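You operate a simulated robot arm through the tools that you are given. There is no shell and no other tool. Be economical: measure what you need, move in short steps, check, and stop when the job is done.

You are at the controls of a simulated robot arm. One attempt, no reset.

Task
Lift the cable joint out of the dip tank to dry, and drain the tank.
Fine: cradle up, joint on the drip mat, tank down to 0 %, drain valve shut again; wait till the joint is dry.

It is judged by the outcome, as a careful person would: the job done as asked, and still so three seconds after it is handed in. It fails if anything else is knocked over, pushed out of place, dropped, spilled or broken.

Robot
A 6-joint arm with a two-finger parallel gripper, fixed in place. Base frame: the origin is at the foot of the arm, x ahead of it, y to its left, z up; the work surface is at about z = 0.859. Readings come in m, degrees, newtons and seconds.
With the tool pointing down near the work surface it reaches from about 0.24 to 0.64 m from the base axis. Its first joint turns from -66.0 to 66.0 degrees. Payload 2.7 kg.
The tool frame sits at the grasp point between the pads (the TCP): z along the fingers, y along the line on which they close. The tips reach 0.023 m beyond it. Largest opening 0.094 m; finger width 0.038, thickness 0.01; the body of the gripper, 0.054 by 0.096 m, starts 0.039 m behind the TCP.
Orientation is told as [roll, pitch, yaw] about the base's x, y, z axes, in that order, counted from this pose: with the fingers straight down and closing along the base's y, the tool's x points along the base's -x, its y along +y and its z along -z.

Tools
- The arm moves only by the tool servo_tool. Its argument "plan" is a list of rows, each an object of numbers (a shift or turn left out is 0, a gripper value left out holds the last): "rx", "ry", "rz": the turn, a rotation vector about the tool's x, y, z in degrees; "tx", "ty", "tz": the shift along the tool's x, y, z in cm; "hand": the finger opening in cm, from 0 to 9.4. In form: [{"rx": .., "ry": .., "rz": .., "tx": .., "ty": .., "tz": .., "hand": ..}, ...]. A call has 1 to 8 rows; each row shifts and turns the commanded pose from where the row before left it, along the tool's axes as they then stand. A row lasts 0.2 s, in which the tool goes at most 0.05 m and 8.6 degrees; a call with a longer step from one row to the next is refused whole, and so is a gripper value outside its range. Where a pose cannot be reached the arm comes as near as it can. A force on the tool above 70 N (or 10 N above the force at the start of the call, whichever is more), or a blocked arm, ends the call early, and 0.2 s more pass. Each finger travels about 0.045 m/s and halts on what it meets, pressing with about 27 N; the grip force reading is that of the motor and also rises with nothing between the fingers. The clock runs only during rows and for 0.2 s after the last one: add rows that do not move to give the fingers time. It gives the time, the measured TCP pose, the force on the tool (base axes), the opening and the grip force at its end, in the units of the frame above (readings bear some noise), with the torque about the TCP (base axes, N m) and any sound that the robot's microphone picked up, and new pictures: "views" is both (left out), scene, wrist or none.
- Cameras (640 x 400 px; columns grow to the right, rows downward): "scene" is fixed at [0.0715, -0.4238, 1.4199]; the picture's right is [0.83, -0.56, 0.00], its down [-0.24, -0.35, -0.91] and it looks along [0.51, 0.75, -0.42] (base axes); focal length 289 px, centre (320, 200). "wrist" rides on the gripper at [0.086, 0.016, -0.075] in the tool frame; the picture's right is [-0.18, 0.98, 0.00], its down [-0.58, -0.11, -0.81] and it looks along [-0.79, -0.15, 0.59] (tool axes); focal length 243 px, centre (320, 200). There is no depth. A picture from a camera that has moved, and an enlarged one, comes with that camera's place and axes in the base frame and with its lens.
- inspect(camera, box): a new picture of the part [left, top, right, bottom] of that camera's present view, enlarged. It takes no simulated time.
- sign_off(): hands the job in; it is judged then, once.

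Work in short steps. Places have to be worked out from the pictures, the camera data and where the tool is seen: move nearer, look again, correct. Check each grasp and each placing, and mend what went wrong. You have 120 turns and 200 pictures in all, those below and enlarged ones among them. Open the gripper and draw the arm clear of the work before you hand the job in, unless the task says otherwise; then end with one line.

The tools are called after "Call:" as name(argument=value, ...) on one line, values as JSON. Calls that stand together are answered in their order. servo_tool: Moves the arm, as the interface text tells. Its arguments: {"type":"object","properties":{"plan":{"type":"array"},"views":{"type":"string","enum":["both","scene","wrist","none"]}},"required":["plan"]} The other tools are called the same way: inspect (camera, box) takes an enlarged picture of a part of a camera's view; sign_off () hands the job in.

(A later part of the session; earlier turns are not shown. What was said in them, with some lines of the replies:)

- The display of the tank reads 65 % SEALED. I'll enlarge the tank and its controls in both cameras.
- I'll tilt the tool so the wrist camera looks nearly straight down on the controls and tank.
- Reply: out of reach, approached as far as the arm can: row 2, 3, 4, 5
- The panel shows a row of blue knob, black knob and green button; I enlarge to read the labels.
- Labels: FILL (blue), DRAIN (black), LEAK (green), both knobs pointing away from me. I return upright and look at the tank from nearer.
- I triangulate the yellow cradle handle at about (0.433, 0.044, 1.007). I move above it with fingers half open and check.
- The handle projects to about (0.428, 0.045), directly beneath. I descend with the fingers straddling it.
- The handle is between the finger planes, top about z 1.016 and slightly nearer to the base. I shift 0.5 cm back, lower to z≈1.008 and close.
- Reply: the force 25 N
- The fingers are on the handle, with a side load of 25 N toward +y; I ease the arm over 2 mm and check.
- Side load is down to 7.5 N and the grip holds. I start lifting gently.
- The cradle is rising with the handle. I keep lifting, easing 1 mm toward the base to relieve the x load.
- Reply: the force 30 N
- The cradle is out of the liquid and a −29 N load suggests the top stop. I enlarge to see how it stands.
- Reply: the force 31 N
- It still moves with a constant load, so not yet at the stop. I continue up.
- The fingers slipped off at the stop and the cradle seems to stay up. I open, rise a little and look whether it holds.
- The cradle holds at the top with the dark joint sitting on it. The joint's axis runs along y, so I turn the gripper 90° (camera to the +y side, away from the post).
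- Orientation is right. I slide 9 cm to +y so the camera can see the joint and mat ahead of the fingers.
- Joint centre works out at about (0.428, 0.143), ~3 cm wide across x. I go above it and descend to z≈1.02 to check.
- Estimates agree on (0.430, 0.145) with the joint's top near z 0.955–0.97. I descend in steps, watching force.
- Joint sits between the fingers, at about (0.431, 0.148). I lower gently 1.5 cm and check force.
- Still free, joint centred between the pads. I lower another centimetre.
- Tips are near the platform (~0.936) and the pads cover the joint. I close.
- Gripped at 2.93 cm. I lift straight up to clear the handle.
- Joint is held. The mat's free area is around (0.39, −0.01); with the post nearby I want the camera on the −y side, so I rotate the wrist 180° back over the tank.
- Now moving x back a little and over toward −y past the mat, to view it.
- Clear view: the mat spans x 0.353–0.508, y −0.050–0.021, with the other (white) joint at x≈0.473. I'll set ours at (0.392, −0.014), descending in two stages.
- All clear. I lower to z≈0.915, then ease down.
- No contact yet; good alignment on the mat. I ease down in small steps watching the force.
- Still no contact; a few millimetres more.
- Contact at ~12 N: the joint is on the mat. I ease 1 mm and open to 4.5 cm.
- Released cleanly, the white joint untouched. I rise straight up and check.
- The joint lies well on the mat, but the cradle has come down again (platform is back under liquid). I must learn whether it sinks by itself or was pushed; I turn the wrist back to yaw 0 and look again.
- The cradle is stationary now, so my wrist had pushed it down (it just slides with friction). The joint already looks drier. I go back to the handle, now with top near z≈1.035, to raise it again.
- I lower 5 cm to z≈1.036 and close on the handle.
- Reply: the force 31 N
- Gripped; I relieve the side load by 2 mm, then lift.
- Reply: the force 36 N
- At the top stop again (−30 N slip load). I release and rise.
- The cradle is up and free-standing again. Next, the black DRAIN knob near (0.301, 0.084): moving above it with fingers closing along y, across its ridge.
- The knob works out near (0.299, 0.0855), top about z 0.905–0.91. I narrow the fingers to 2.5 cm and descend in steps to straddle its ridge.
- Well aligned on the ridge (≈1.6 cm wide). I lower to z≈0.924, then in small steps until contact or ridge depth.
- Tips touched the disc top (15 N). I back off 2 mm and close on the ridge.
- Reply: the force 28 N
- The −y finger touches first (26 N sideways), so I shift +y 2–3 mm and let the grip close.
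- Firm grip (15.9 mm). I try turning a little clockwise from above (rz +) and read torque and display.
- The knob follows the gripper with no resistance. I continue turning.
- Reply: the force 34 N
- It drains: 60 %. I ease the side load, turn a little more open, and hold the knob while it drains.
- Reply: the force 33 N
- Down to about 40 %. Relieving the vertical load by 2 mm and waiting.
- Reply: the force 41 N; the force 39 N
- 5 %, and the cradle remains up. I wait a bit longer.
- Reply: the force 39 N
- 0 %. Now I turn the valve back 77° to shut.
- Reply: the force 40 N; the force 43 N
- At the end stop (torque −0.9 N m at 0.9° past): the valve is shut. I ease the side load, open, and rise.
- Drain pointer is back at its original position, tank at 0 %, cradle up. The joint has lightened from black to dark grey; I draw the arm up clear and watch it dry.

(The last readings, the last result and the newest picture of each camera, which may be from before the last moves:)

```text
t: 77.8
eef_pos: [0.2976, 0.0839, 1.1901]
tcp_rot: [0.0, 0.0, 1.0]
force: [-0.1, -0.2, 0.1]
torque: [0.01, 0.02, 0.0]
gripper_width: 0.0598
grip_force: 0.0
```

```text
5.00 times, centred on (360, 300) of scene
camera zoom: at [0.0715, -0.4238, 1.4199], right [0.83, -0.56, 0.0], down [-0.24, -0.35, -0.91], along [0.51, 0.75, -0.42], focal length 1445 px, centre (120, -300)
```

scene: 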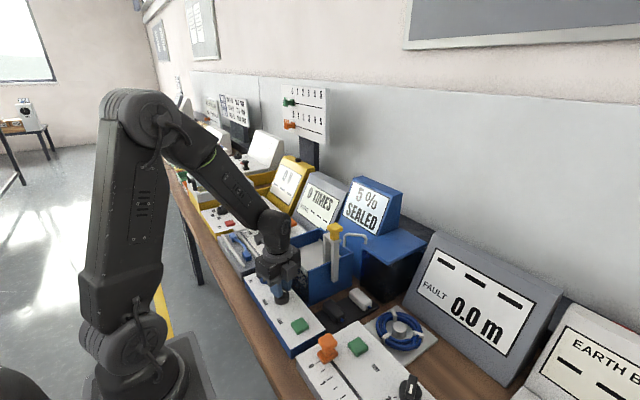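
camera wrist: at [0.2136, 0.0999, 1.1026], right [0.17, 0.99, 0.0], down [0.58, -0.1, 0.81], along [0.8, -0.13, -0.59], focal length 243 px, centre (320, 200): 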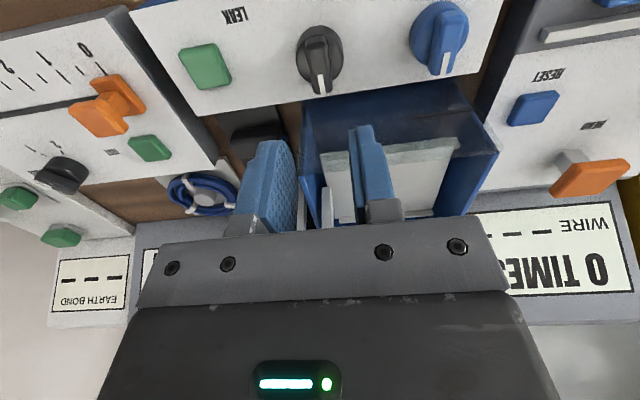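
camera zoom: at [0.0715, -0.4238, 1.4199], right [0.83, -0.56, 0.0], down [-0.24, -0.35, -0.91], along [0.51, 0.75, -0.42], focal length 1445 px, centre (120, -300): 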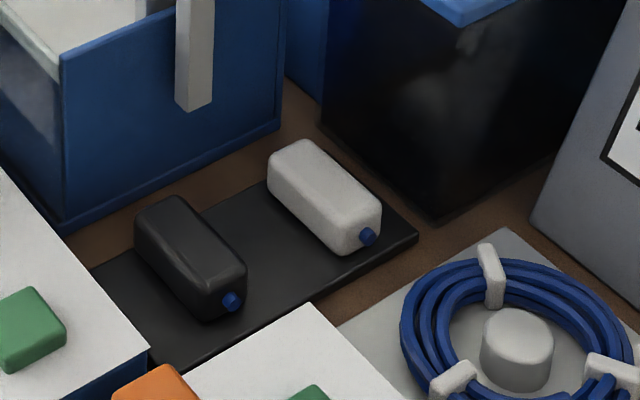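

No change between these two looks, already matte. To be sure it's fully dry I wait considerably longer and compare.

Call:
servo_tool(plan=[{}, {}, {}, {}, {}, {}, {}, {}], views="none")

Call:
servo_tool(plan=[{}, {}, {}, {}, {}, {}, {}, {}], views="none")

Call:
servo_tool(plan=[{}, {}, {}, {}, {}, {}, {}, {}], views="none")

Call:
servo_tool(plan=[{}, {}, {}, {}, {}, {}, {}, {}], views="none")

Call:
servo_tool(plan=[{}, {}, {}, {}, {}, {}, {}, {}], views="none")

Call:
servo_tool(plan=[{}, {}, {}, {}, {}, {}, {}, {}], views="scene")

Call:
inspect(camera="scene", box=[320, 260, 400, 340])

Call:
inspect(camera="scene", box=[230, 170, 430, 330])

```text
t: 79.6
eef_pos: [0.2987, 0.0847, 1.1911]
tcp_rot: [0.0, 0.0, 1.1]
force: [0.1, -0.3, 0.9]
torque: [0.01, 0.01, -0.02]
gripper_width: 0.0598
grip_force: 0.0
```

```text
t: 81.4
eef_pos: [0.297, 0.0838, 1.1915]
tcp_rot: [-0.1, 0.1, 1.0]
force: [-0.3, -0.2, 0.2]
torque: [0.02, 0.02, 0.01]
gripper_width: 0.06
grip_force: 0.0
```

```text
t: 83.2
eef_pos: [0.2977, 0.0845, 1.191]
tcp_rot: [0.0, 0.0, 1.0]
force: [-0.1, -0.7, 0.5]
torque: [0.0, -0.01, -0.02]
gripper_width: 0.0599
grip_force: 0.0
```

```text
t: 85.0
eef_pos: [0.2973, 0.084, 1.1911]
tcp_rot: [-0.1, 0.0, 1.0]
force: [-0.3, 0.6, -0.1]
torque: [0.02, -0.02, 0.01]
gripper_width: 0.06
grip_force: 0.1
```

```text
t: 86.8
eef_pos: [0.2978, 0.0848, 1.1915]
tcp_rot: [-0.1, 0.0, 1.1]
force: [0.4, -0.7, 0.6]
torque: [-0.01, -0.01, -0.01]
gripper_width: 0.0602
grip_force: 0.0
```

```text
t: 88.6
eef_pos: [0.2976, 0.0851, 1.191]
tcp_rot: [0.0, 0.0, 0.9]
force: [-0.3, -0.5, 0.0]
torque: [0.04, 0.01, 0.0]
gripper_width: 0.0598
grip_force: 0.0
```

scene: 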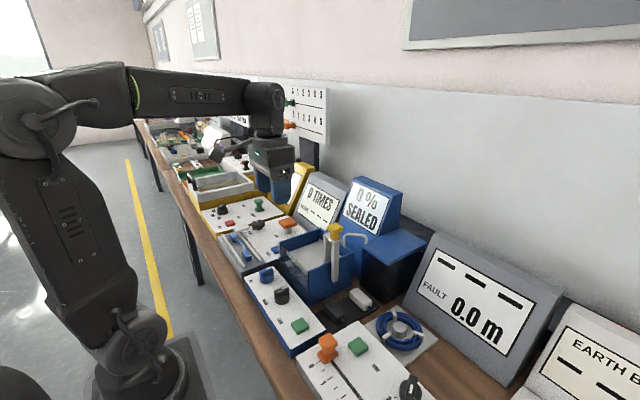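

```text
5.00 times, centred on (360, 300) of scene
camera zoom: at [0.0715, -0.4238, 1.4199], right [0.83, -0.56, 0.0], down [-0.24, -0.35, -0.91], along [0.51, 0.75, -0.42], focal length 1445 px, centre (120, -300)
```

zoom: 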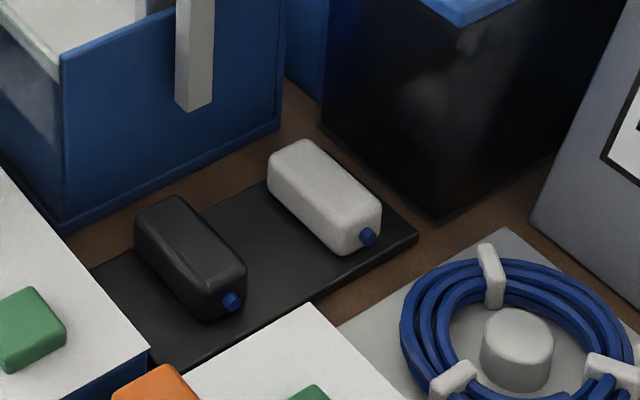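

```text
2.50 times, centred on (330, 250) of scene
camera zoom: at [0.0715, -0.4238, 1.4199], right [0.83, -0.56, 0.0], down [-0.24, -0.35, -0.91], along [0.51, 0.75, -0.42], focal length 722 px, centre (295, 75)
```

zoom: 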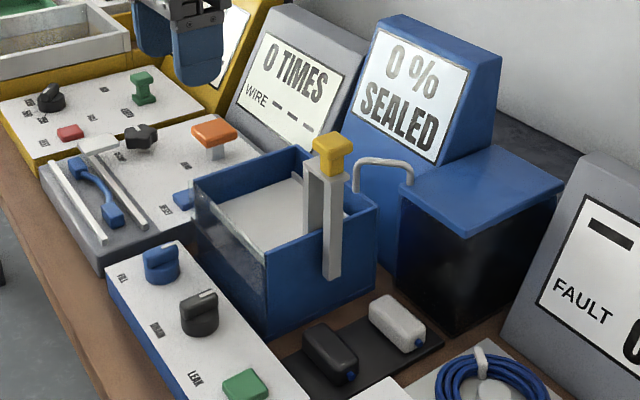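

The joint has been matte and unchanged for 14 s, so it is dry. The cradle is up, the tank reads 0 %, the drain is shut, and the arm is clear with the gripper open. I hand in.

Call:
sign_off()

```text
The job is handed in.
```

The joint is dry on the drip mat, the cradle is up, the tank reads 0 % and the drain valve is shut; the arm pushed the cradle back down once along the way, and I raised it again.
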